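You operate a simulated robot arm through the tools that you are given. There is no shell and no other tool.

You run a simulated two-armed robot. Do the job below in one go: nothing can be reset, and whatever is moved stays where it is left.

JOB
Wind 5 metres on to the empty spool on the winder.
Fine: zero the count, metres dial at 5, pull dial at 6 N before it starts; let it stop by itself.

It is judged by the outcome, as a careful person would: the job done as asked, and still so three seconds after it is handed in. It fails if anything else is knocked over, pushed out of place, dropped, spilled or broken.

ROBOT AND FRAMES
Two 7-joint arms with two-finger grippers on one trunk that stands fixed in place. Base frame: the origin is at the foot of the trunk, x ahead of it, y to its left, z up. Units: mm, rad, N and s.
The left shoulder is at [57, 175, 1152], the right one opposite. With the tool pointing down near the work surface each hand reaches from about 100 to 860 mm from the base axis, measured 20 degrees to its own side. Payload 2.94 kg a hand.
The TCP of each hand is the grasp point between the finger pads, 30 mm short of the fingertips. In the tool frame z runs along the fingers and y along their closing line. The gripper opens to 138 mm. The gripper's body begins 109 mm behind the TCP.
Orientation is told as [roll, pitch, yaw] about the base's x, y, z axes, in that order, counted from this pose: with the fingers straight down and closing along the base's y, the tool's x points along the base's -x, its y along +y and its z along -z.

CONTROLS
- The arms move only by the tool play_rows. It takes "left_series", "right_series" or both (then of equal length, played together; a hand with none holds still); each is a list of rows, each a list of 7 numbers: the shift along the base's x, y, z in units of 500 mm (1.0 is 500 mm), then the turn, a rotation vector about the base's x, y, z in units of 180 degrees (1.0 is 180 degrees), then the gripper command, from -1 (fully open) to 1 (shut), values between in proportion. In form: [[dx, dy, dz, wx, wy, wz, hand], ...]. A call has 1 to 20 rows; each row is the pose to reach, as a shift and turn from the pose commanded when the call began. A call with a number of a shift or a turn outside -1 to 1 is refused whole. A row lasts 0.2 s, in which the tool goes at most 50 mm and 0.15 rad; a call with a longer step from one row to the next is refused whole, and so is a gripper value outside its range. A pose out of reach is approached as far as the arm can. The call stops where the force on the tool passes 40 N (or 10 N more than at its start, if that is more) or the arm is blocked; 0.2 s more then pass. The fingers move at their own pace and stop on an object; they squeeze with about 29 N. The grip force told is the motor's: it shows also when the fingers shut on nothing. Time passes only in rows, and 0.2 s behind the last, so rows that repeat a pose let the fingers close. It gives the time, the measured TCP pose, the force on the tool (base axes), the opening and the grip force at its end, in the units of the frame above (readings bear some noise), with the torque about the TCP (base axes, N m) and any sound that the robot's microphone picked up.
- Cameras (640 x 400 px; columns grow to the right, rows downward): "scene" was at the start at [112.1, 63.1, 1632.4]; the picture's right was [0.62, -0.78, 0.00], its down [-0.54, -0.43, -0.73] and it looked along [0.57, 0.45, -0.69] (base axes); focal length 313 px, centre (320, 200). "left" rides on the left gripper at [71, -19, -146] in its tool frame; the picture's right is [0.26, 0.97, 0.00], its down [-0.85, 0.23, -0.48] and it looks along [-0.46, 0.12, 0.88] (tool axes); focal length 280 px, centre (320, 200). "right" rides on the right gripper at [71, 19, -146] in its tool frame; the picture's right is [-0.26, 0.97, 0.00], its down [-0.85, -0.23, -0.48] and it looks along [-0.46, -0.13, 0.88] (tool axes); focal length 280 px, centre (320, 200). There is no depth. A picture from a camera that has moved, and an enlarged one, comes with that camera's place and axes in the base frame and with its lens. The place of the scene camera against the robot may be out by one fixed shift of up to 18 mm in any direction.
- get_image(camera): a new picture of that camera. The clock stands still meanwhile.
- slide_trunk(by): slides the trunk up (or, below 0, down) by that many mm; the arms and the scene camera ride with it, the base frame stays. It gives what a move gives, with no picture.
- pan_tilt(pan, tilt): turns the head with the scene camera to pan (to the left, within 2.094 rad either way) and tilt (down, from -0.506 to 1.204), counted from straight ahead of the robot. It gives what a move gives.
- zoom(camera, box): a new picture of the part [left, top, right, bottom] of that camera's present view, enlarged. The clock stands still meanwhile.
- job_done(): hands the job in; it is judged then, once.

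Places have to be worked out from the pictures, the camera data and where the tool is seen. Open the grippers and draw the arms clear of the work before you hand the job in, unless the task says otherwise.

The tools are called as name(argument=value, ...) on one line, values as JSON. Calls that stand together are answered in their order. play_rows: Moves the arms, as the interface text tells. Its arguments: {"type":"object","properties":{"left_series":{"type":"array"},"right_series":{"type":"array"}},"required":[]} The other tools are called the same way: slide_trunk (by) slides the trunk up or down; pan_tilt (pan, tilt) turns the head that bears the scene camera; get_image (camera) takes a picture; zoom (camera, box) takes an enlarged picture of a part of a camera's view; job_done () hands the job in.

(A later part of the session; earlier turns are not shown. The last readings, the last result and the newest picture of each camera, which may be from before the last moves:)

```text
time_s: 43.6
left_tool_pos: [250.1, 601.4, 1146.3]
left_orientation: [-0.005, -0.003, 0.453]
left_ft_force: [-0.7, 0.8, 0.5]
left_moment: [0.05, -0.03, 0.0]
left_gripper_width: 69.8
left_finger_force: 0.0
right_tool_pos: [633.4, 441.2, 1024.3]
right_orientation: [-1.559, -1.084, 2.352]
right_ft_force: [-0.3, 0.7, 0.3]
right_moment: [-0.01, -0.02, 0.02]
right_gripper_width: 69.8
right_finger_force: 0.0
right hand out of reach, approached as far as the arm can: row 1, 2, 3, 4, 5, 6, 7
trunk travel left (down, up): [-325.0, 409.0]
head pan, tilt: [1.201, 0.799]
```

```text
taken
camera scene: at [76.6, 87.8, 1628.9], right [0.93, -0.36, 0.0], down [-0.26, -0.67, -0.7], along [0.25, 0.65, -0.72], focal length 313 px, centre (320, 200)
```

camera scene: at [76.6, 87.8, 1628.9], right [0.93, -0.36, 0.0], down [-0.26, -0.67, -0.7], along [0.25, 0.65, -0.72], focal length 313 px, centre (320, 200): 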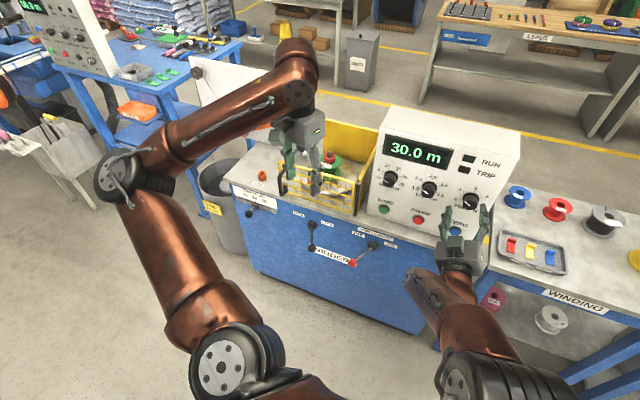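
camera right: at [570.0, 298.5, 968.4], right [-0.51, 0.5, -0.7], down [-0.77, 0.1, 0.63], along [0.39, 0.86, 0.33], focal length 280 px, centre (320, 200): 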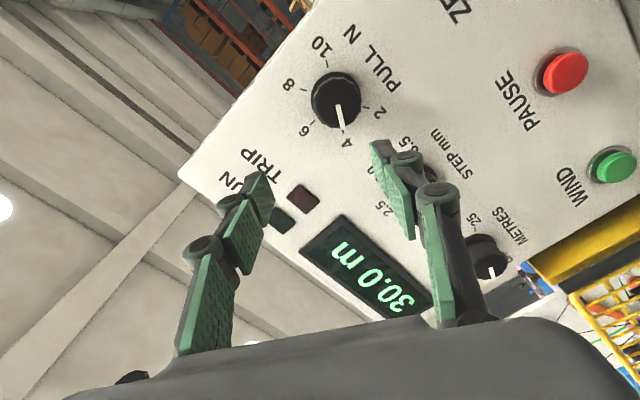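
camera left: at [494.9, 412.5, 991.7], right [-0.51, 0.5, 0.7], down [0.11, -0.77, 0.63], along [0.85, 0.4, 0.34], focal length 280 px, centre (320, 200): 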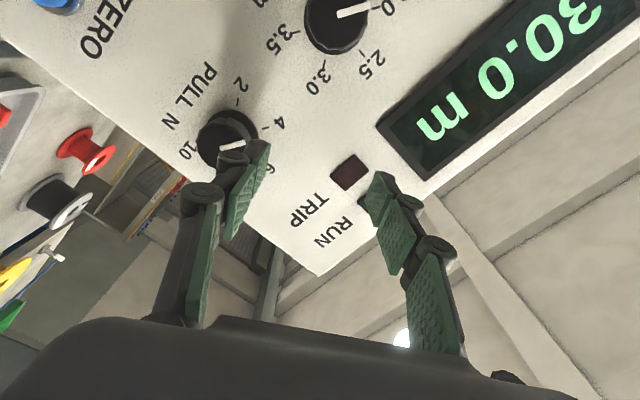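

Rolling is free but translation stays blocked with this elbow-up posture. I'll back the right hand out to a pointing-down pose, then lower the trunk so that the shoulders come level with the panel, which should make horizontal pointing easy.

play_rows(right_series=[[-0.0242, -0.0347, 0.0229, -0.0326, 0.0317, 0, -0.01], [-0.0484, -0.0695, 0.0458, -0.0652, 0.0633, 0, -0.01], [-0.0725, -0.1042, 0.0687, -0.0978, 0.095, 0, -0.01], [-0.0967, -0.1389, 0.0916, -0.1304, 0.1267, 0, -0.01], [-0.1209, -0.1736, 0.1145, -0.163, 0.1584, 0, -0.01], [-0.1451, -0.2084, 0.1375, -0.1957, 0.19, 0, -0.01], [-0.1693, -0.2431, 0.1604, -0.2283, 0.2217, 0, -0.01], [-0.1935, -0.2778, 0.1833, -0.2609, 0.2534, 0, -0.01], [-0.2176, -0.3125, 0.2062, -0.2935, 0.2851, 0, -0.01], [-0.2418, -0.3473, 0.2291, -0.3261, 0.3167, 0, -0.01], [-0.266, -0.382, 0.252, -0.3587, 0.3484, 0, -0.01], [-0.266, -0.382, 0.252, -0.3587, 0.3484, 0, -0.01]])

get_image(camera="scene")

```text
time_s: 46.2
left_tool_pos: [250.7, 601.0, 1147.2]
left_orientation: [-0.004, -0.004, 0.455]
left_ft_force: [-0.6, 0.8, 1.2]
left_moment: [0.01, -0.01, 0.03]
left_gripper_width: 70.0
left_finger_force: 0.1
right_tool_pos: [497.1, 248.6, 1151.1]
right_orientation: [0.001, 0.004, 1.288]
right_ft_force: [-0.8, -0.1, -0.4]
right_moment: [-0.02, -0.03, -0.02]
right_gripper_width: 69.8
right_finger_force: 0.1
trunk travel left (down, up): [-325.0, 409.0]
head pan, tilt: [1.201, 0.799]
```

```text
taken
camera scene: at [76.0, 87.5, 1629.0], right [0.93, -0.36, 0.0], down [-0.26, -0.67, -0.7], along [0.25, 0.65, -0.72], focal length 313 px, centre (320, 200)
```

scene: 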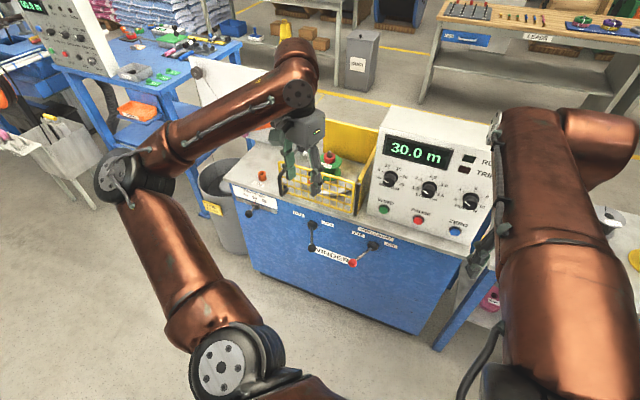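

The right arm is pointing down again (elbow up). I'll lower the trunk by 150 mm; both hands stay well above the bench and in front of it.

slide_trunk(by=-150)

get_image(camera="scene")

```text
time_s: 48.0
left_tool_pos: [249.3, 600.3, 998.1]
left_orientation: [-0.003, -0.002, 0.454]
left_ft_force: [-0.6, 0.8, -0.4]
left_moment: [-0.01, -0.04, 0.03]
left_gripper_width: 69.7
left_finger_force: 0.0
right_tool_pos: [517.8, 250.0, 977.6]
right_orientation: [0.061, 0.018, 1.289]
right_ft_force: [0.1, -0.7, 0.5]
right_moment: [-0.05, 0.0, 0.03]
right_gripper_width: 69.8
right_finger_force: 0.1
trunk travel left (down, up): [-175.0, 559.0]
head pan, tilt: [1.201, 0.799]
```

```text
taken
camera scene: at [188.2, 87.3, 1471.4], right [0.93, -0.36, 0.0], down [-0.26, -0.67, -0.7], along [0.25, 0.65, -0.72], focal length 313 px, centre (320, 200)
```

scene: 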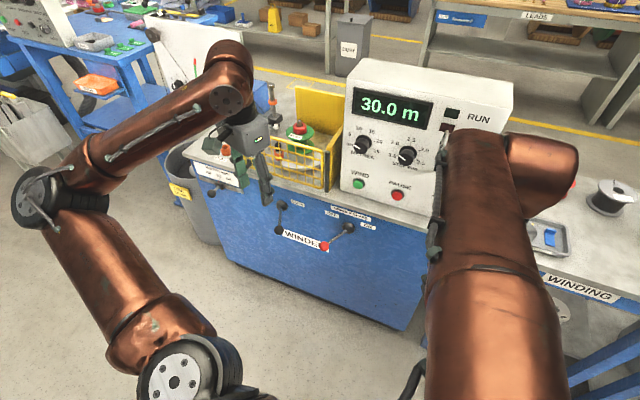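

The trunk also came forward about 110 mm as it lowered (camera now at x≈188). Now I'll tilt the right hand up to horizontal again, approaching the pull dial stand-off.

play_rows(right_series=[[0.0158, 0.0226, 0.0013, 0.0326, -0.0317, 0, -0.01], [0.0316, 0.0453, 0.0025, 0.0652, -0.0633, 0, -0.01], [0.0475, 0.0679, 0.0038, 0.0978, -0.095, 0, -0.01], [0.0633, 0.0905, 0.0051, 0.1304, -0.1267, 0, -0.01], [0.0791, 0.1132, 0.0064, 0.163, -0.1584, 0, -0.01], [0.0949, 0.1358, 0.0076, 0.1957, -0.19, 0, -0.01], [0.1107, 0.1585, 0.0089, 0.2283, -0.2217, 0, -0.01], [0.1265, 0.1811, 0.0102, 0.2609, -0.2534, 0, -0.01], [0.1424, 0.2037, 0.0115, 0.2935, -0.2851, 0, -0.01], [0.1582, 0.2264, 0.0127, 0.3261, -0.3167, 0, -0.01], [0.174, 0.249, 0.014, 0.3587, -0.3484, 0, -0.01], [0.174, 0.249, 0.014, 0.3587, -0.3484, 0, -0.01]])

get_image(camera="scene")

get_image(camera="right")

```text
time_s: 50.6
left_tool_pos: [250.5, 599.3, 998.5]
left_orientation: [-0.003, -0.002, 0.453]
left_ft_force: [0.3, -0.6, 0.1]
left_moment: [0.07, 0.01, 0.01]
left_gripper_width: 69.8
left_finger_force: 0.1
right_tool_pos: [604.3, 367.4, 984.0]
right_orientation: [-1.378, -1.078, 2.243]
right_ft_force: [0.9, -0.6, -0.1]
right_moment: [-0.01, 0.02, 0.06]
right_gripper_width: 70.1
right_finger_force: 0.0
right hand out of reach, approached as far as the arm can: row 1, 2, 3, 4, 5, 6, 7, 11, 12
trunk travel left (down, up): [-175.0, 559.0]
head pan, tilt: [1.201, 0.799]
```

```text
taken
camera scene: at [188.8, 85.1, 1471.2], right [0.93, -0.36, 0.0], down [-0.26, -0.67, -0.7], along [0.25, 0.65, -0.72], focal length 313 px, centre (320, 200)
```

scene: 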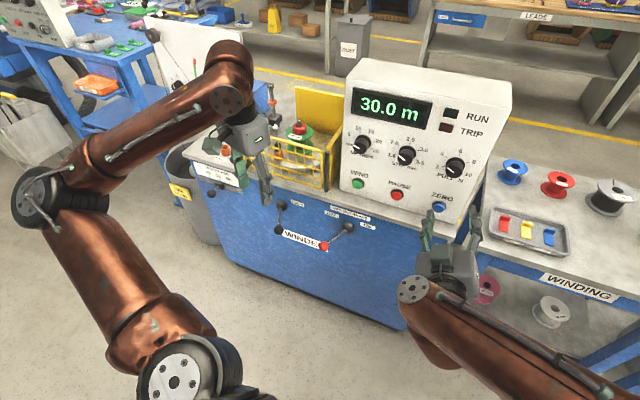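

```text
taken
camera right: at [516.1, 242.8, 925.4], right [-0.74, 0.63, -0.22], down [-0.41, -0.17, 0.9], along [0.53, 0.75, 0.38], focal length 280 px, centre (320, 200)
```

right: 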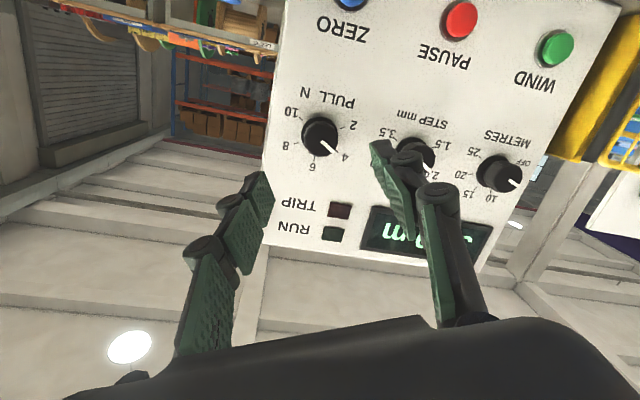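

Now the right hand is nearly square to the panel, in front of the pull dial with the elbow to the right. I'll roll it a further −40° to leave room for a clockwise turn of 60°, and check.

play_rows(right_series=[[0, 0, 0, -0.0295, -0.033, 0.004, -0.01], [0, 0, 0, -0.0589, -0.066, 0.0081, -0.01], [0, 0, 0, -0.0884, -0.0991, 0.0121, -0.01], [0, 0, 0, -0.1178, -0.1321, 0.0162, -0.01], [0, 0, 0, -0.1473, -0.1651, 0.0202, -0.01], [0, 0, 0, -0.1473, -0.1651, 0.0202, -0.01]])

get_image(camera="scene")

```text
time_s: 52.0
left_tool_pos: [249.4, 599.6, 998.3]
left_orientation: [0.0, -0.001, 0.454]
left_ft_force: [0.6, -0.1, 1.3]
left_moment: [0.06, 0.03, 0.02]
left_gripper_width: 69.5
left_finger_force: 0.1
right_tool_pos: [583.7, 386.7, 985.7]
right_orientation: [-1.509, -0.572, 2.403]
right_ft_force: [-0.3, -0.7, 0.3]
right_moment: [0.01, 0.04, 0.02]
right_gripper_width: 69.7
right_finger_force: 0.1
right hand out of reach, approached as far as the arm can: row 1, 2, 3, 4, 5, 6
trunk travel left (down, up): [-175.0, 559.0]
head pan, tilt: [1.201, 0.799]
```

```text
taken
camera scene: at [188.0, 85.5, 1471.4], right [0.93, -0.36, 0.0], down [-0.26, -0.67, -0.7], along [0.25, 0.65, -0.72], focal length 313 px, centre (320, 200)
```

scene: 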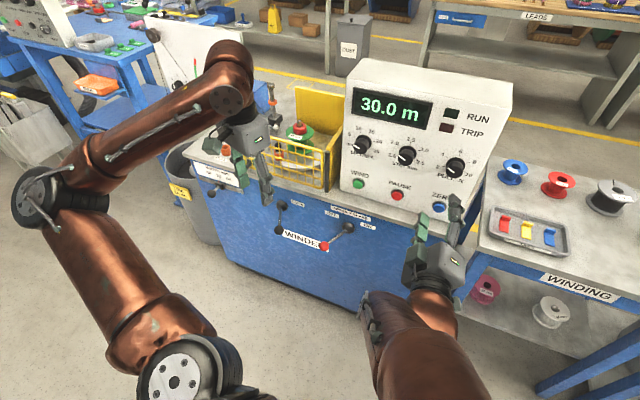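

The right arm flipped to elbow-up again, where it can't get far enough right. A better way is to grip the knob with the fingers slanting downward (about 45–60° tilt) and closing sideways, which the elbow-right posture allows. I'll first back off and roll back to zero.

play_rows(right_series=[[-0.02, -0.02, 0.01, 0.0275, 0.0323, -0.0022, -0.01], [-0.04, -0.04, 0.02, 0.055, 0.0646, -0.0044, -0.01], [-0.06, -0.06, 0.03, 0.0824, 0.0969, -0.0066, -0.01], [-0.08, -0.08, 0.04, 0.1099, 0.1291, -0.0088, -0.01], [-0.1, -0.1, 0.05, 0.1374, 0.1614, -0.011, -0.01], [-0.12, -0.12, 0.06, 0.1649, 0.1937, -0.0132, -0.01], [-0.14, -0.14, 0.07, 0.1923, 0.226, -0.0154, -0.01], [-0.14, -0.14, 0.07, 0.1923, 0.226, -0.0154, -0.01]])

get_image(camera="scene")

```text
time_s: 53.8
left_tool_pos: [249.3, 601.6, 998.5]
left_orientation: [-0.006, 0.001, 0.454]
left_ft_force: [0.7, 0.1, -1.0]
left_moment: [-0.02, 0.02, 0.01]
left_gripper_width: 69.5
left_finger_force: 0.1
right_tool_pos: [512.8, 317.0, 1018.8]
right_orientation: [-0.875, -1.49, 1.743]
right_ft_force: [0.0, 0.3, 0.2]
right_moment: [0.02, 0.02, 0.02]
right_gripper_width: 69.4
right_finger_force: 0.0
trunk travel left (down, up): [-175.0, 559.0]
head pan, tilt: [1.201, 0.799]
```

```text
taken
camera scene: at [188.3, 87.6, 1471.2], right [0.93, -0.36, 0.0], down [-0.26, -0.67, -0.7], along [0.25, 0.65, -0.72], focal length 313 px, centre (320, 200)
```

scene: 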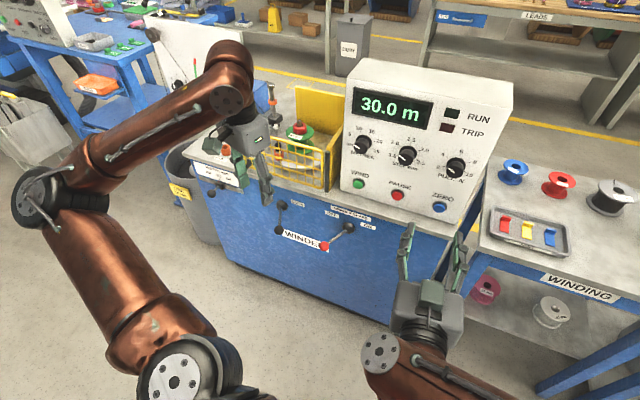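

The right arm is in the elbow-right posture again with the hand nearly square. I'll move straight to the pull stand-off with a slight squaring correction.

play_rows(right_series=[[0.0462, 0.0286, -0.0165, 0.003, -0.0029, -0.005, -0.01], [0.0924, 0.0571, -0.033, 0.006, -0.0058, -0.01, -0.01], [0.1386, 0.0857, -0.0495, 0.009, -0.0087, -0.015, -0.01], [0.1848, 0.1142, -0.066, 0.0119, -0.0115, -0.021, -0.01], [0.1848, 0.1142, -0.066, 0.0119, -0.0115, -0.021, -0.01]])

get_image(camera="scene")

get_image(camera="right")

```text
time_s: 55.0
left_tool_pos: [249.1, 601.4, 998.0]
left_orientation: [-0.003, -0.002, 0.454]
left_ft_force: [0.3, 0.8, 0.3]
left_moment: [0.03, 0.0, -0.02]
left_gripper_width: 69.7
left_finger_force: 0.0
right_tool_pos: [605.6, 374.6, 987.2]
right_orientation: [-1.576, -1.505, 2.375]
right_ft_force: [0.1, -0.2, 0.1]
right_moment: [-0.02, 0.01, 0.0]
right_gripper_width: 69.7
right_finger_force: 0.1
trunk travel left (down, up): [-175.0, 559.0]
head pan, tilt: [1.201, 0.799]
```

```text
taken
camera scene: at [188.2, 86.9, 1471.3], right [0.93, -0.36, 0.0], down [-0.26, -0.67, -0.7], along [0.25, 0.65, -0.72], focal length 313 px, centre (320, 200)
```

scene: 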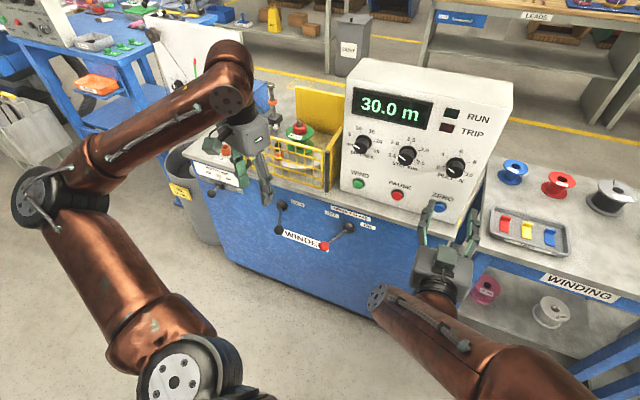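

```text
taken
camera right: at [494.3, 278.5, 914.5], right [-0.7, 0.68, 0.2], down [-0.21, -0.46, 0.86], along [0.68, 0.57, 0.47], focal length 280 px, centre (320, 200)
```

right: 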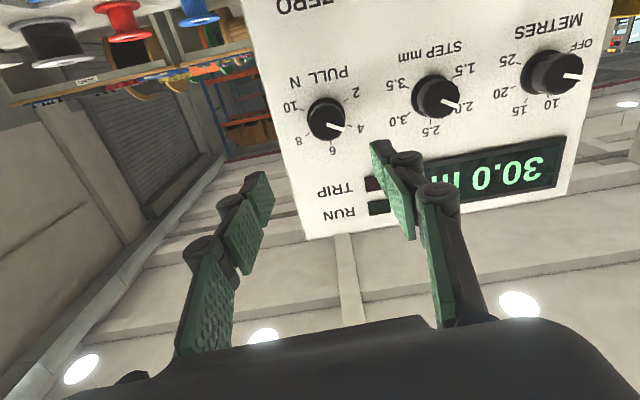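

The right hand is square to the panel with no reach warnings. I'll test rolling it +64° here in free space to see whether the clockwise turn range exists.

play_rows(right_series=[[0, 0, 0, 0.031, 0.0319, 0, -0.01], [0, 0, 0, 0.0619, 0.0638, 0, -0.01], [0, 0, 0, 0.0929, 0.0957, 0, -0.01], [0, 0, 0, 0.1239, 0.1276, 0, -0.01], [0, 0, 0, 0.1548, 0.1595, 0, -0.01], [0, 0, 0, 0.1858, 0.1914, 0, -0.01], [0, 0, 0, 0.2168, 0.2233, 0, -0.01], [0, 0, 0, 0.2477, 0.2552, 0, -0.01], [0, 0, 0, 0.2477, 0.2552, 0, -0.01]])

get_image(camera="scene")

```text
time_s: 57.0
left_tool_pos: [249.0, 601.4, 998.0]
left_orientation: [-0.002, 0.001, 0.453]
left_ft_force: [0.1, 0.5, -0.7]
left_moment: [-0.03, -0.03, 0.02]
left_gripper_width: 69.6
left_finger_force: 0.0
right_tool_pos: [606.8, 374.2, 986.3]
right_orientation: [1.571, -0.518, -0.771]
right_ft_force: [0.3, 0.4, 0.6]
right_moment: [0.01, -0.02, -0.04]
right_gripper_width: 69.5
right_finger_force: 0.0
trunk travel left (down, up): [-175.0, 559.0]
head pan, tilt: [1.201, 0.799]
```

```text
taken
camera scene: at [188.5, 87.4, 1471.2], right [0.93, -0.36, 0.0], down [-0.26, -0.67, -0.7], along [0.25, 0.65, -0.72], focal length 313 px, centre (320, 200)
```

scene: 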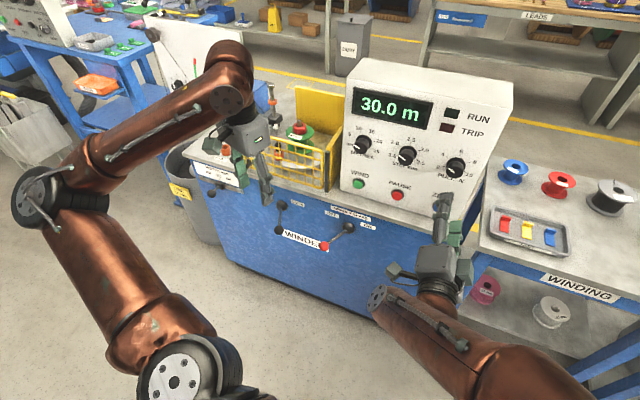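

The positive roll is free. I'll roll back to zero and advance to ~80 mm from the knob to check centring.

play_rows(right_series=[[0.0148, 0.0153, 0, -0.03, -0.0309, 0, -0.01], [0.0296, 0.0305, 0, -0.06, -0.0618, 0, -0.01], [0.0444, 0.0458, 0, -0.09, -0.0927, 0, -0.01], [0.0592, 0.061, 0, -0.12, -0.1236, 0, -0.01], [0.074, 0.0763, 0, -0.15, -0.1544, 0, -0.01], [0.0888, 0.0915, 0, -0.18, -0.1853, 0, -0.01], [0.1036, 0.1068, 0, -0.21, -0.2162, 0, -0.01], [0.1184, 0.122, 0, -0.24, -0.2471, 0, -0.01], [0.1184, 0.122, 0, -0.24, -0.2471, 0, -0.01]])

get_image(camera="right")

zoom(camera="right", box=[240, 90, 400, 210])

```text
time_s: 59.0
left_tool_pos: [249.4, 601.5, 998.9]
left_orientation: [-0.003, -0.002, 0.454]
left_ft_force: [0.7, -0.1, -0.5]
left_moment: [0.07, 0.0, -0.03]
left_gripper_width: 69.7
left_finger_force: 0.1
right_tool_pos: [666.0, 436.3, 985.5]
right_orientation: [-1.539, -1.54, 2.337]
right_ft_force: [-1.0, -0.2, 0.2]
right_moment: [0.01, -0.01, 0.02]
right_gripper_width: 69.7
right_finger_force: 0.1
trunk travel left (down, up): [-175.0, 559.0]
head pan, tilt: [1.201, 0.799]
```

```text
taken
camera right: at [552.9, 341.5, 913.5], right [-0.7, 0.68, 0.23], down [-0.19, -0.48, 0.86], along [0.69, 0.56, 0.46], focal length 280 px, centre (320, 200)
```

right: 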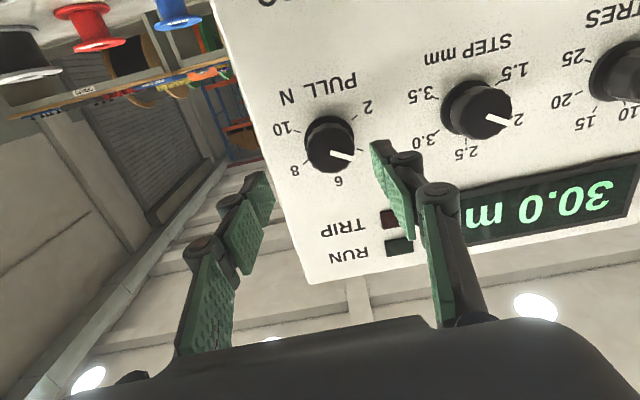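

```text
3.33 times, centred on (320, 150) of right
camera zoom: at [552.9, 341.5, 913.5], right [-0.7, 0.68, 0.23], down [-0.19, -0.48, 0.86], along [0.69, 0.56, 0.46], focal length 935 px, centre (320, 367)
```

zoom: 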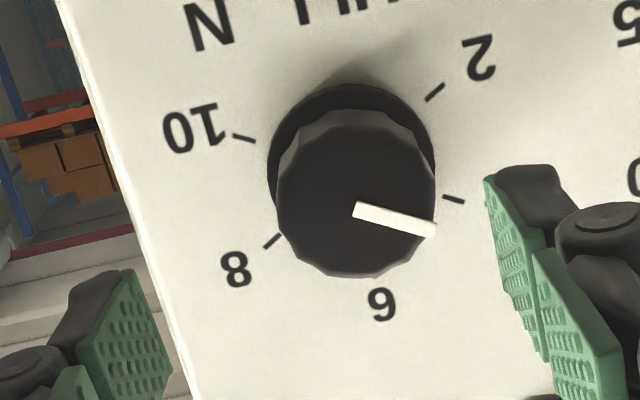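

The knob centre lies about 8 mm to the left of and 3–4 mm above the tool axis. I'll correct and advance around the knob, still open, then look.

play_rows(right_series=[[0.01, 0.035, 0.005, 0, 0, 0, -0.01], [0.04, 0.066, 0.005, 0, 0, 0, -0.01], [0.0736, 0.0986, 0.005, 0, 0, 0, -0.01], [0.0736, 0.0986, 0.005, 0, 0, 0, -0.01]])

zoom(camera="right", box=[200, 70, 440, 250])

zoom(camera="scene", box=[330, 50, 530, 220])

```text
time_s: 60.0
left_tool_pos: [248.4, 602.1, 998.4]
left_orientation: [-0.003, -0.003, 0.455]
left_ft_force: [0.5, 0.6, 0.7]
left_moment: [0.01, 0.03, 0.0]
left_gripper_width: 69.9
left_finger_force: 0.1
right_tool_pos: [701.8, 483.8, 989.0]
right_orientation: [-1.555, -1.539, 2.356]
right_ft_force: [0.5, 0.6, -0.4]
right_moment: [0.0, 0.0, 0.0]
right_gripper_width: 69.7
right_finger_force: 0.1
trunk travel left (down, up): [-175.0, 559.0]
head pan, tilt: [1.201, 0.799]
```

```text
2.22 times, centred on (320, 160) of right
camera zoom: at [588.3, 390.0, 916.9], right [-0.7, 0.68, 0.23], down [-0.18, -0.48, 0.86], along [0.69, 0.55, 0.46], focal length 623 px, centre (320, 289)
```

zoom: 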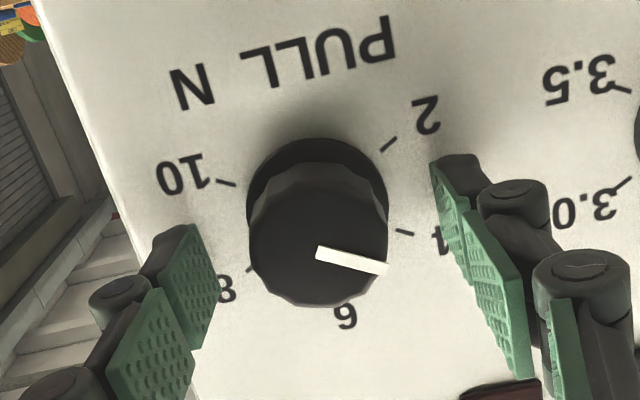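

```text
2.35 times, centred on (430, 135) of scene
camera zoom: at [188.3, 87.3, 1471.3], right [0.93, -0.36, 0.0], down [-0.26, -0.67, -0.7], along [0.25, 0.65, -0.72], focal length 737 px, centre (61, 353)
```

zoom: 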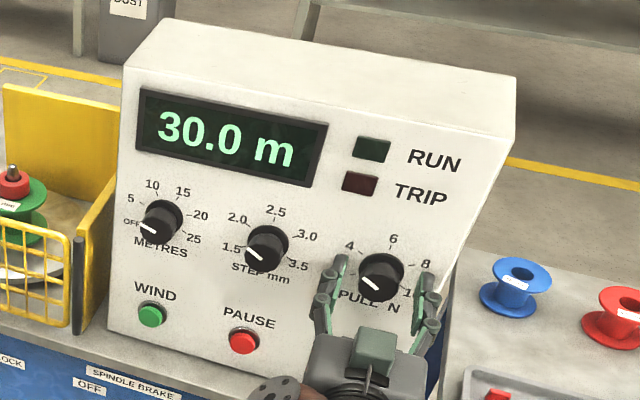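

The knob is centred between the fingers. I'll close on it.

play_rows(right_series=[[0, 0, 0, 0, 0, 0, 1], [0, 0, 0, 0, 0, 0, 1], [0, 0, 0, 0, 0, 0, 1], [0, 0, 0, 0, 0, 0, 1]])

```text
time_s: 61.0
left_tool_pos: [250.6, 602.1, 997.6]
left_orientation: [-0.003, 0.0, 0.455]
left_ft_force: [-0.2, 0.4, 0.7]
left_moment: [0.03, 0.02, 0.0]
left_gripper_width: 69.7
left_finger_force: 0.0
right_tool_pos: [701.4, 484.4, 988.6]
right_orientation: [-1.542, -1.54, 2.342]
right_ft_force: [-2.2, 0.1, -0.4]
right_moment: [0.0, -0.01, 0.08]
right_gripper_width: 37.3
right_finger_force: 44.4
trunk travel left (down, up): [-175.0, 559.0]
head pan, tilt: [1.201, 0.799]
```

The grip is firm with almost no side load. Now I turn the pull knob 60° clockwise, from 4 to 6.

play_rows(right_series=[[0, 0, 0, 0.029, 0.0299, 0, 1], [0, 0, 0, 0.0581, 0.0598, 0, 1], [0, 0, 0, 0.0871, 0.0897, 0, 1], [0, 0, 0, 0.1161, 0.1196, 0, 1], [0, 0, 0, 0.1452, 0.1495, 0, 1], [0, 0, 0, 0.1742, 0.1794, 0, 1], [0, 0, 0, 0.2032, 0.2093, 0, 1], [0, 0, 0, 0.2333, 0.2402, 0, 1], [0, 0, 0, 0.2333, 0.2402, 0, 1]])

get_image(camera="right")

zoom(camera="scene", box=[330, 50, 530, 220])

```text
time_s: 63.0
left_tool_pos: [251.1, 600.0, 997.4]
left_orientation: [-0.003, 0.0, 0.455]
left_ft_force: [-0.1, -0.2, -0.1]
left_moment: [-0.01, 0.0, 0.0]
left_gripper_width: 69.6
left_finger_force: 0.1
right_tool_pos: [703.0, 482.3, 987.0]
right_orientation: [1.569, -0.546, -0.771]
right_ft_force: [0.5, -16.8, -10.2]
right_moment: [-0.26, 0.16, -0.59]
right_gripper_width: 37.0
right_finger_force: 44.4
trunk travel left (down, up): [-175.0, 559.0]
head pan, tilt: [1.201, 0.799]
```

```text
taken
camera right: at [551.8, 425.9, 966.4], right [-0.2, 0.19, 0.96], down [0.27, -0.93, 0.24], along [0.94, 0.31, 0.13], focal length 280 px, centre (320, 200)
```

right: 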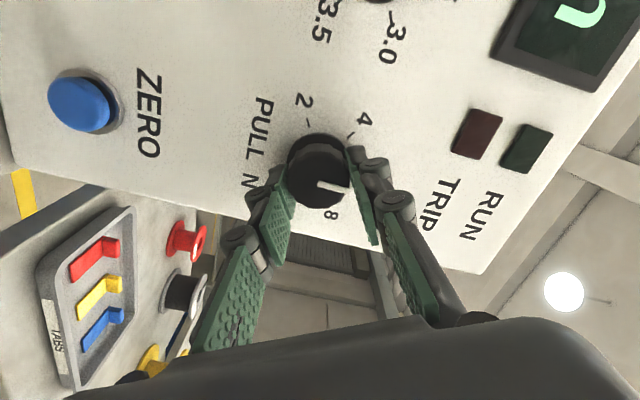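

```text
2.35 times, centred on (430, 135) of scene
camera zoom: at [189.8, 85.9, 1470.9], right [0.93, -0.36, 0.0], down [-0.26, -0.67, -0.7], along [0.25, 0.65, -0.72], focal length 737 px, centre (61, 353)
```

zoom: 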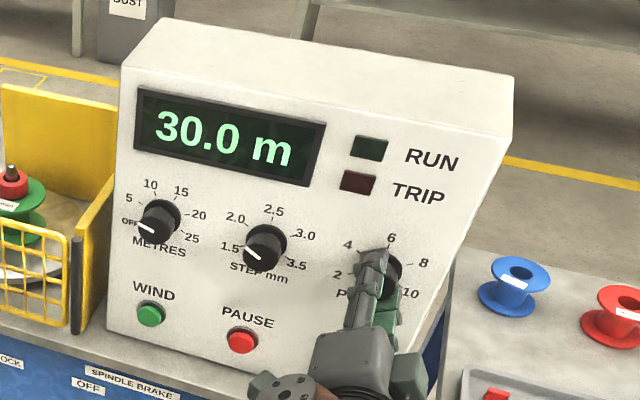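

The knob turned. I'll open, back straight out 60 mm, and check the pointer.

play_rows(right_series=[[0, 0, 0, 0, 0, 0, -0.01], [0, 0, 0, 0, 0, 0, -0.01], [0, 0, 0, 0, 0, 0, -0.01], [-0.0279, -0.0287, 0, 0, 0, 0, -0.01], [-0.0557, -0.0574, 0, 0, 0, 0, -0.01], [-0.0836, -0.0861, 0, 0, 0, 0, -0.01], [-0.0836, -0.0861, 0, 0, 0, 0, -0.01]])

zoom(camera="right", box=[240, 80, 400, 200])

zoom(camera="scene", box=[330, 100, 510, 220])

```text
time_s: 64.6
left_tool_pos: [249.6, 601.5, 997.7]
left_orientation: [-0.004, -0.001, 0.454]
left_ft_force: [0.2, 0.9, -0.2]
left_moment: [-0.02, 0.0, -0.03]
left_gripper_width: 69.7
left_finger_force: 0.0
right_tool_pos: [662.1, 441.0, 989.5]
right_orientation: [1.568, -0.55, -0.771]
right_ft_force: [-0.4, 0.1, -0.3]
right_moment: [-0.03, 0.01, -0.02]
right_gripper_width: 69.4
right_finger_force: 0.0
trunk travel left (down, up): [-175.0, 559.0]
head pan, tilt: [1.201, 0.799]
```

```text
3.33 times, centred on (320, 140) of right
camera zoom: at [510.5, 384.9, 967.8], right [-0.2, 0.2, 0.96], down [0.27, -0.93, 0.25], along [0.94, 0.31, 0.13], focal length 935 px, centre (320, 400)
```

zoom: 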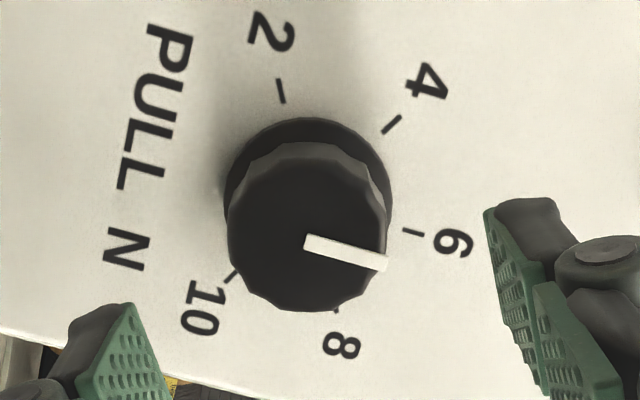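

```text
3.33 times, centred on (420, 160) of scene
camera zoom: at [188.9, 87.9, 1471.0], right [0.93, -0.36, 0.0], down [-0.26, -0.67, -0.7], along [0.25, 0.65, -0.72], focal length 1044 px, centre (-13, 333)
```

zoom: 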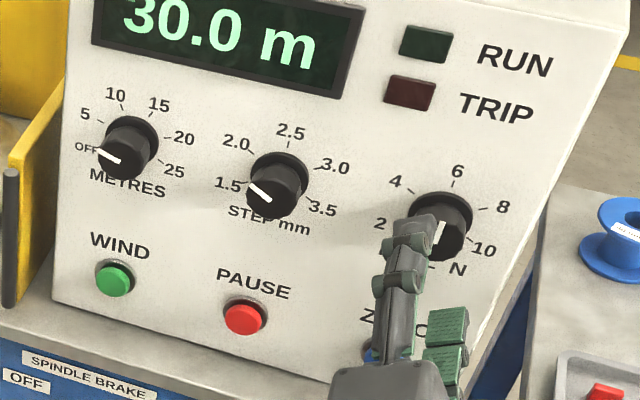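

The pull pointer now lines up with the 6 mark (within a couple of degrees). Next is ZERO, directly below at z≈845: I'll shut the right fingers and lower the hand in front of the button.

play_rows(right_series=[[-0.025, -0.0258, -0.06, 0, 0, 0, 1], [-0.025, -0.0258, -0.12, 0, 0, 0, 1], [-0.025, -0.0258, -0.18, 0, 0, 0, 1], [-0.025, -0.0258, -0.24, 0, 0, 0, 1], [-0.025, -0.0258, -0.287, 0, 0, 0, 1], [-0.025, -0.0258, -0.287, 0, 0, 0, 1], [-0.025, -0.0258, -0.287, 0, 0, 0, 1]])

get_image(camera="right")

zoom(camera="scene", box=[330, 50, 530, 220])

```text
time_s: 66.2
left_tool_pos: [248.5, 602.0, 998.8]
left_orientation: [-0.004, 0.0, 0.454]
left_ft_force: [-0.3, 0.3, -0.7]
left_moment: [-0.04, -0.02, -0.02]
left_gripper_width: 69.4
left_finger_force: 0.0
right_tool_pos: [648.0, 428.9, 843.3]
right_orientation: [1.571, -0.55, -0.77]
right_ft_force: [-0.1, -1.0, 0.7]
right_moment: [-0.01, -0.02, 0.03]
right_gripper_width: 0.0
right_finger_force: 28.3
trunk travel left (down, up): [-175.0, 559.0]
head pan, tilt: [1.201, 0.799]
```

```text
taken
camera right: at [495.6, 371.5, 823.1], right [-0.2, 0.2, 0.96], down [0.27, -0.93, 0.25], along [0.94, 0.31, 0.13], focal length 280 px, centre (320, 200)
```

right: 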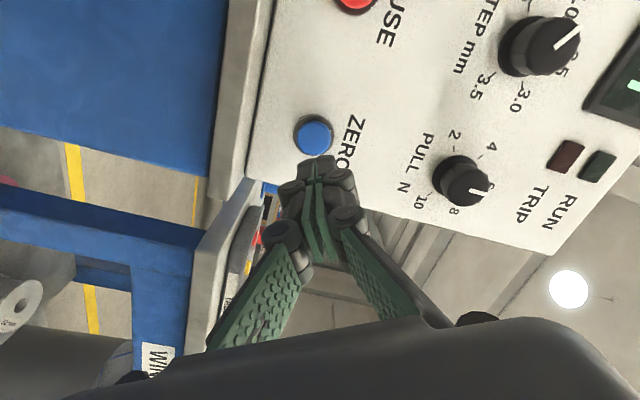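

```text
2.35 times, centred on (430, 135) of scene
camera zoom: at [188.6, 87.7, 1471.1], right [0.93, -0.36, 0.0], down [-0.26, -0.67, -0.7], along [0.25, 0.65, -0.72], focal length 737 px, centre (61, 353)
```

zoom: 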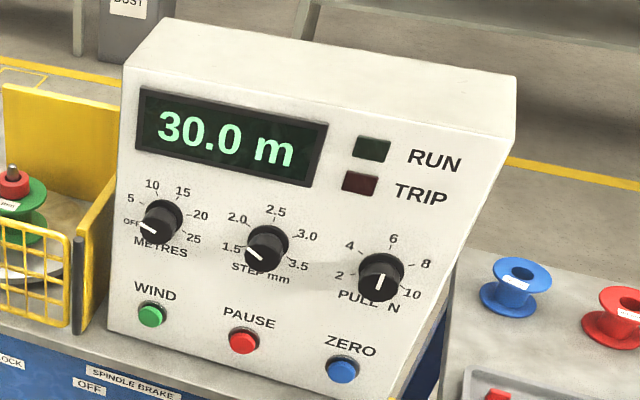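

The ZERO button is just ahead of the shut fingertips. I'll zoom to refine the aim.

zoom(camera="right", box=[250, 90, 390, 195])

zoom(camera="scene", box=[400, 110, 490, 180])

zoom(camera="scene", box=[340, 100, 430, 170])

```text
3.81 times, centred on (320, 142) of right
camera zoom: at [495.6, 371.5, 823.1], right [-0.2, 0.2, 0.96], down [0.27, -0.93, 0.25], along [0.94, 0.31, 0.13], focal length 1068 px, centre (320, 419)
```

zoom: 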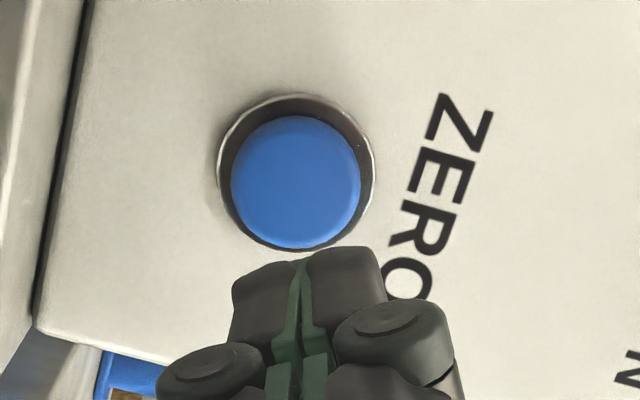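

```text
5.71 times, centred on (445, 145) of scene
camera zoom: at [188.6, 87.7, 1471.1], right [0.93, -0.36, 0.0], down [-0.26, -0.67, -0.7], along [0.25, 0.65, -0.72], focal length 1790 px, centre (-394, 514)
```

zoom: 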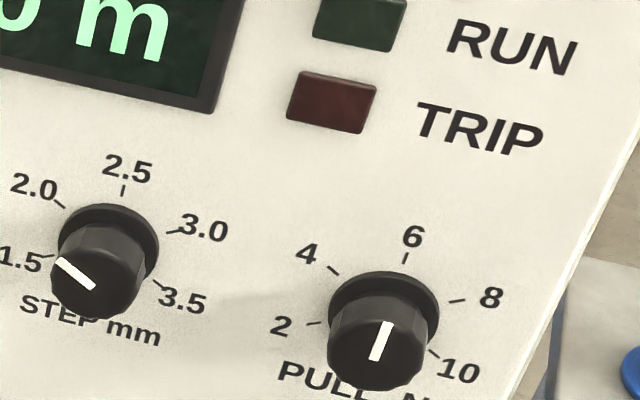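

```text
5.71 times, centred on (385, 135) of scene
camera zoom: at [188.6, 87.7, 1471.1], right [0.93, -0.36, 0.0], down [-0.26, -0.67, -0.7], along [0.25, 0.65, -0.72], focal length 1790 px, centre (-51, 571)
```

zoom: 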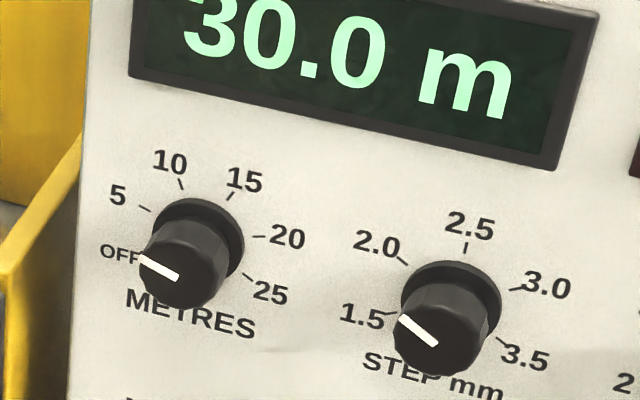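

All three dials read right from the scene camera too (metres 5, step 2.0, pull 6). The ZERO button's centre is 5.6 mm lower and 1.6 mm right of the tool axis; I'll align, press in small steps and back off.

play_rows(right_series=[[0.04, 0.038, -0.0112, 0, 0, 0, 1], [0.0803, 0.0781, -0.0112, 0, 0, 0, 1], [0.0984, 0.0968, -0.0112, 0, 0, 0, 1], [0.1054, 0.104, -0.0112, 0, 0, 0, 1], [0.1124, 0.1111, -0.0112, 0, 0, 0, 1], [0.1166, 0.1154, -0.0112, 0, 0, 0, 1]])

zoom(camera="scene", box=[330, 50, 530, 220])

get_image(camera="right")

```text
time_s: 67.6
left_tool_pos: [249.6, 600.6, 998.7]
left_orientation: [-0.002, 0.001, 0.454]
left_ft_force: [-0.1, 0.3, -0.2]
left_moment: [0.0, 0.02, 0.02]
left_gripper_width: 69.7
left_finger_force: 0.0
right_tool_pos: [695.9, 478.2, 856.7]
right_orientation: [1.555, -0.55, -0.776]
right_ft_force: [0.6, -0.7, -0.2]
right_moment: [0.01, 0.0, 0.0]
right_gripper_width: 0.0
right_finger_force: 28.2
right hand out of reach, approached as far as the arm can: row 2, 3, 4, 5, 6
trunk travel left (down, up): [-175.0, 559.0]
head pan, tilt: [1.201, 0.799]
```

```text
2.35 times, centred on (430, 135) of scene
camera zoom: at [188.6, 87.6, 1471.1], right [0.93, -0.36, 0.0], down [-0.26, -0.67, -0.7], along [0.25, 0.65, -0.72], focal length 737 px, centre (61, 353)
```

zoom: 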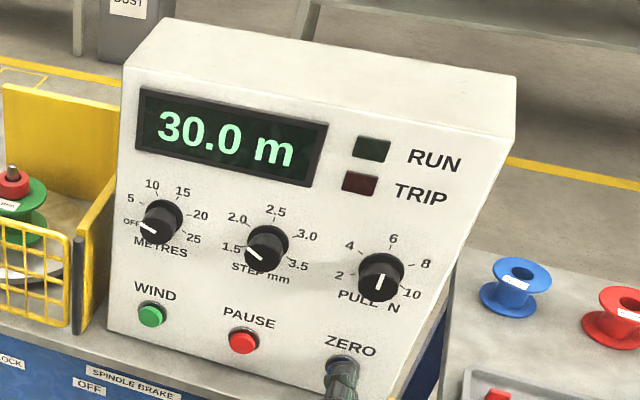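

```text
taken
camera right: at [544.6, 422.6, 837.0], right [-0.19, 0.21, 0.96], down [0.26, -0.93, 0.25], along [0.95, 0.3, 0.12], focal length 280 px, centre (320, 200)
```

right: 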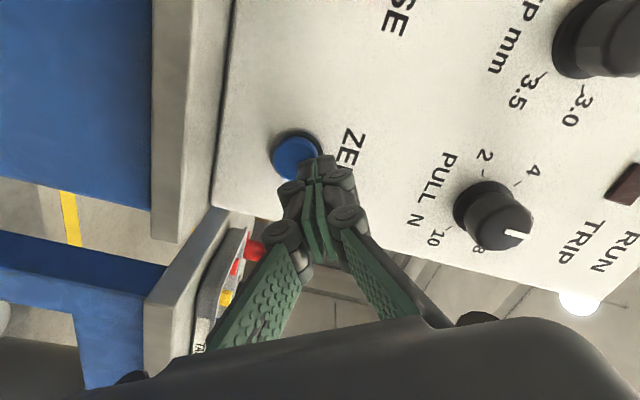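

The right arm can't get that low here (hand stopped at z≈857, 19 mm too high, nothing pressed). I'll draw back and up, then lower the trunk further by 110 mm.

play_rows(right_series=[[-0.05, -0.0515, 0.03, 0, 0, 0, 1], [-0.1, -0.103, 0.08, 0, 0, 0, 1], [-0.15, -0.15, 0.14, 0, 0, 0, 1], [-0.1922, -0.198, 0.206, 0, 0, 0, 1], [-0.1922, -0.198, 0.206, 0, 0, 0, 1]])

slide_trunk(by=-110)

get_image(camera="scene")

get_image(camera="right")

```text
time_s: 68.8
left_tool_pos: [249.4, 601.3, 997.5]
left_orientation: [-0.006, 0.0, 0.452]
left_ft_force: [0.7, -0.2, -0.8]
left_moment: [-0.02, 0.0, -0.02]
left_gripper_width: 69.9
left_finger_force: 0.0
right_tool_pos: [602.3, 380.0, 959.9]
right_orientation: [1.569, -0.549, -0.769]
right_ft_force: [-0.1, 1.0, -0.6]
right_moment: [0.0, -0.03, -0.05]
right_gripper_width: 0.1
right_finger_force: 28.7
trunk travel left (down, up): [-175.0, 559.0]
head pan, tilt: [1.201, 0.799]
```

```text
time_s: 70.2
left_tool_pos: [248.7, 601.2, 889.0]
left_orientation: [-0.005, -0.002, 0.457]
left_ft_force: [-0.6, 0.1, 0.2]
left_moment: [0.01, -0.02, 0.01]
left_gripper_width: 69.8
left_finger_force: 0.0
right_tool_pos: [600.5, 377.6, 850.9]
right_orientation: [1.573, -0.55, -0.772]
right_ft_force: [0.4, -0.3, 0.5]
right_moment: [-0.03, 0.06, -0.03]
right_gripper_width: 0.0
right_finger_force: 28.4
trunk travel left (down, up): [-65.0, 669.0]
head pan, tilt: [1.201, 0.799]
```

```text
taken
camera scene: at [297.7, 87.0, 1344.6], right [0.93, -0.36, 0.0], down [-0.26, -0.67, -0.7], along [0.25, 0.65, -0.72], focal length 313 px, centre (320, 200)
```

scene: 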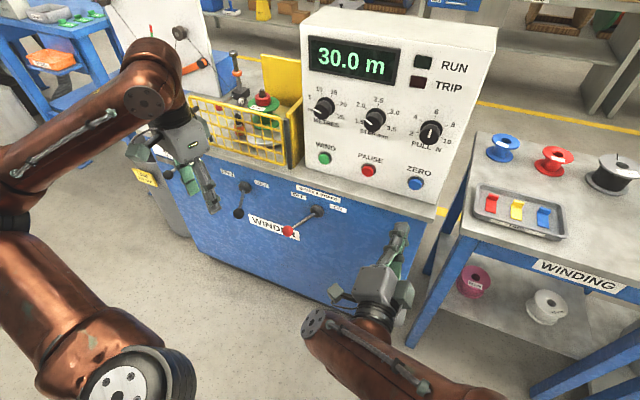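

```text
taken
camera right: at [448.8, 321.4, 829.9], right [-0.2, 0.19, 0.96], down [0.27, -0.93, 0.25], along [0.94, 0.31, 0.13], focal length 280 px, centre (320, 200)
```

right: 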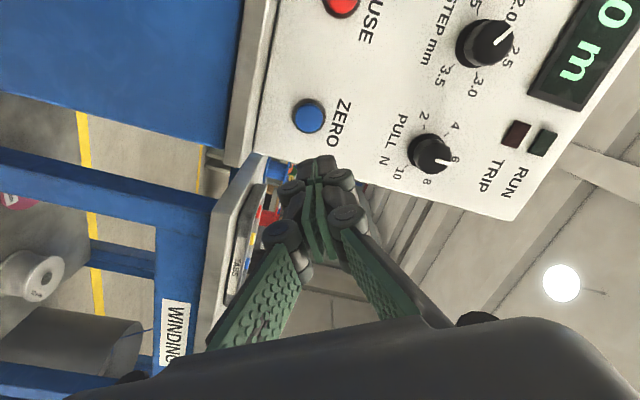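

The trunk is lower and the hand sits at z≈851, m≈689. The ZERO button centre works out at z≈837.6; I'll advance to ~37 mm before the button and check for reach.

play_rows(right_series=[[0.0383, 0.04, -0.0266, 0, 0, 0, 1], [0.0766, 0.0799, -0.0266, 0, 0, 0, 1], [0.1149, 0.1199, -0.0266, 0, 0, 0, 1], [0.1532, 0.1598, -0.0266, 0, 0, 0, 1], [0.1532, 0.1598, -0.0266, 0, 0, 0, 1]])

zoom(camera="right", box=[240, 90, 400, 210])

```text
time_s: 71.4
left_tool_pos: [249.9, 601.7, 887.7]
left_orientation: [-0.003, 0.001, 0.455]
left_ft_force: [-0.2, -0.2, 0.0]
left_moment: [-0.01, 0.0, -0.04]
left_gripper_width: 69.6
left_finger_force: 0.0
right_tool_pos: [678.8, 459.2, 834.8]
right_orientation: [1.568, -0.55, -0.77]
right_ft_force: [-0.4, -0.3, 0.3]
right_moment: [-0.02, -0.03, 0.0]
right_gripper_width: 0.2
right_finger_force: 28.4
trunk travel left (down, up): [-65.0, 669.0]
head pan, tilt: [1.201, 0.799]
```

```text
3.33 times, centred on (320, 150) of right
camera zoom: at [527.0, 401.3, 813.5], right [-0.2, 0.2, 0.96], down [0.27, -0.93, 0.25], along [0.94, 0.31, 0.13], focal length 935 px, centre (320, 367)
```

zoom: 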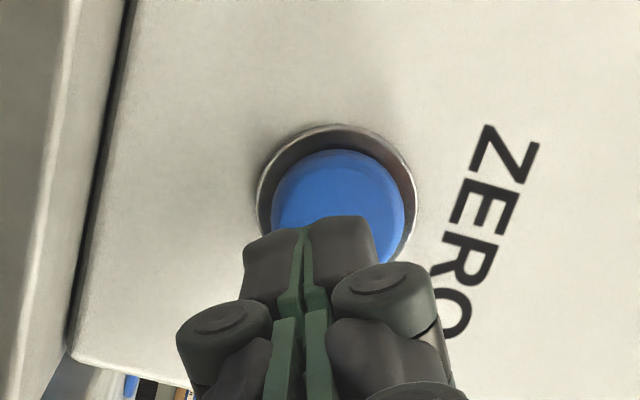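

The reach is fine now and the fingertips face the button (about 4 mm low, still on it). I'll correct and press in small steps.

play_rows(right_series=[[0.0264, 0.03, 0.007, 0, 0, 0, 1], [0.0404, 0.0444, 0.007, 0, 0, 0, 1], [0.0474, 0.0516, 0.007, 0, 0, 0, 1], [0.0516, 0.056, 0.007, 0, 0, 0, 1], [0.0558, 0.0602, 0.007, 0, 0, 0, 1], [0.06, 0.0646, 0.007, 0, 0, 0, 1]])

zoom(camera="scene", box=[290, 20, 490, 210])

zoom(camera="right", box=[240, 90, 400, 210])

```text
time_s: 72.8
left_tool_pos: [247.6, 600.0, 890.4]
left_orientation: [-0.002, -0.003, 0.456]
left_ft_force: [-0.3, -0.2, -0.5]
left_moment: [0.02, 0.01, -0.03]
left_gripper_width: 69.3
left_finger_force: 0.1
right_tool_pos: [703.7, 486.2, 837.1]
right_orientation: [1.569, -0.546, -0.771]
right_ft_force: [-21.7, -30.3, 4.2]
right_moment: [0.04, -0.26, -0.4]
right_gripper_width: 5.9
right_finger_force: 28.2
trunk travel left (down, up): [-65.0, 669.0]
head pan, tilt: [1.201, 0.799]
heard: click
stopped in row 6 (right hand): the force on the tool passed its limit at 44 N (the readings are from after the stop); the commanded pose is now the measured one
```

```text
2.11 times, centred on (390, 115) of scene
camera zoom: at [295.8, 83.2, 1345.2], right [0.93, -0.36, 0.0], down [-0.26, -0.67, -0.7], along [0.25, 0.65, -0.72], focal length 659 px, centre (173, 379)
```

zoom: 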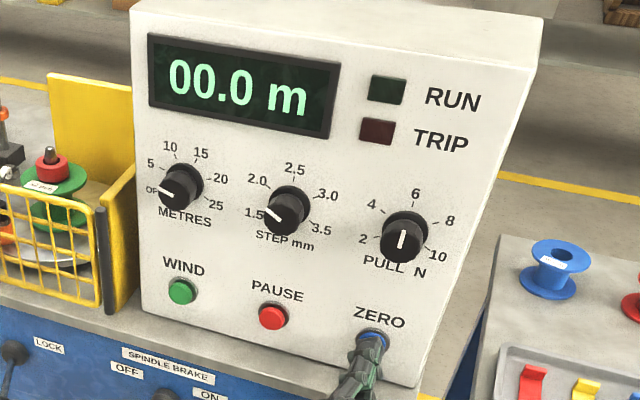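

```text
3.33 times, centred on (320, 150) of right
camera zoom: at [552.3, 430.0, 817.9], right [-0.2, 0.2, 0.96], down [0.27, -0.93, 0.25], along [0.94, 0.31, 0.13], focal length 935 px, centre (320, 367)
```

zoom: 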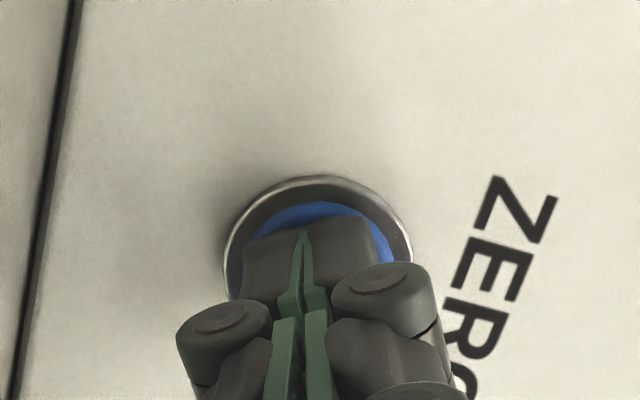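

The display now shows 00.0 m with a click. I'll back the right hand off the button and shift the left hand further out of the way.

play_rows(right_series=[[-0.04, -0.0412, 0, 0, 0, 0, 1], [-0.09, -0.0927, 0, 0, 0, 0, 1], [-0.14, -0.1442, 0, 0, 0, 0, 1], [-0.19, -0.1957, 0, 0, 0, 0, 1], [-0.19, -0.1957, 0, 0, 0, 0, 1]], left_series=[[-0.04, 0.02, 0.03, 0, 0, 0, -0.01], [-0.08, 0.04, 0.06, 0, 0, 0, -0.01], [-0.12, 0.06, 0.09, 0, 0, 0, -0.01], [-0.16, 0.08, 0.12, 0, 0, 0, -0.01], [-0.2, 0.1, 0.15, 0, 0, 0, -0.01]])

get_image(camera="scene")

get_image(camera="left")

get_image(camera="right")

```text
time_s: 74.0
left_tool_pos: [179.6, 643.4, 888.8]
left_orientation: [-0.003, -0.003, 0.455]
left_ft_force: [1.4, 0.9, -0.1]
left_moment: [0.0, -0.03, -0.01]
left_gripper_width: 69.6
left_finger_force: 0.0
left hand out of reach, approached as far as the arm can: row 2, 3, 4, 5
right_tool_pos: [610.3, 392.0, 835.7]
right_orientation: [1.563, -0.548, -0.763]
right_ft_force: [0.4, 1.0, -0.5]
right_moment: [0.02, -0.01, 0.01]
right_gripper_width: 0.0
right_finger_force: 28.2
trunk travel left (down, up): [-65.0, 669.0]
head pan, tilt: [1.201, 0.799]
```

```text
taken
camera scene: at [299.2, 87.2, 1343.8], right [0.93, -0.36, 0.0], down [-0.26, -0.67, -0.7], along [0.25, 0.65, -0.72], focal length 313 px, centre (320, 200)
```

scene: 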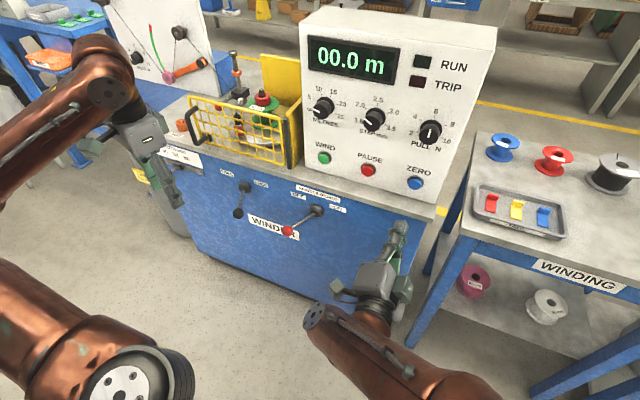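

```text
taken
camera left: at [124.2, 594.9, 1036.0], right [-0.66, 0.75, 0.0], down [0.66, 0.58, 0.48], along [0.36, 0.31, -0.88], focal length 280 px, centre (320, 200)
```

left: 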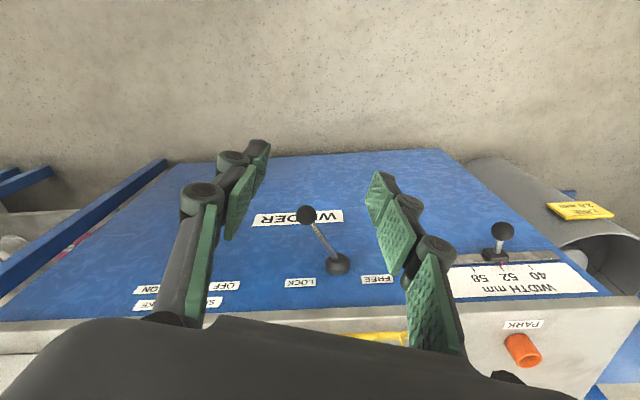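

```text
taken
camera right: at [458.8, 335.2, 816.2], right [-0.2, 0.2, 0.96], down [0.28, -0.93, 0.25], along [0.94, 0.31, 0.13], focal length 280 px, centre (320, 200)
```

right: 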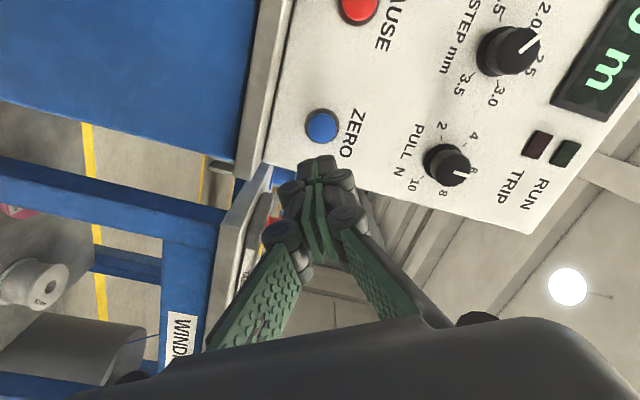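

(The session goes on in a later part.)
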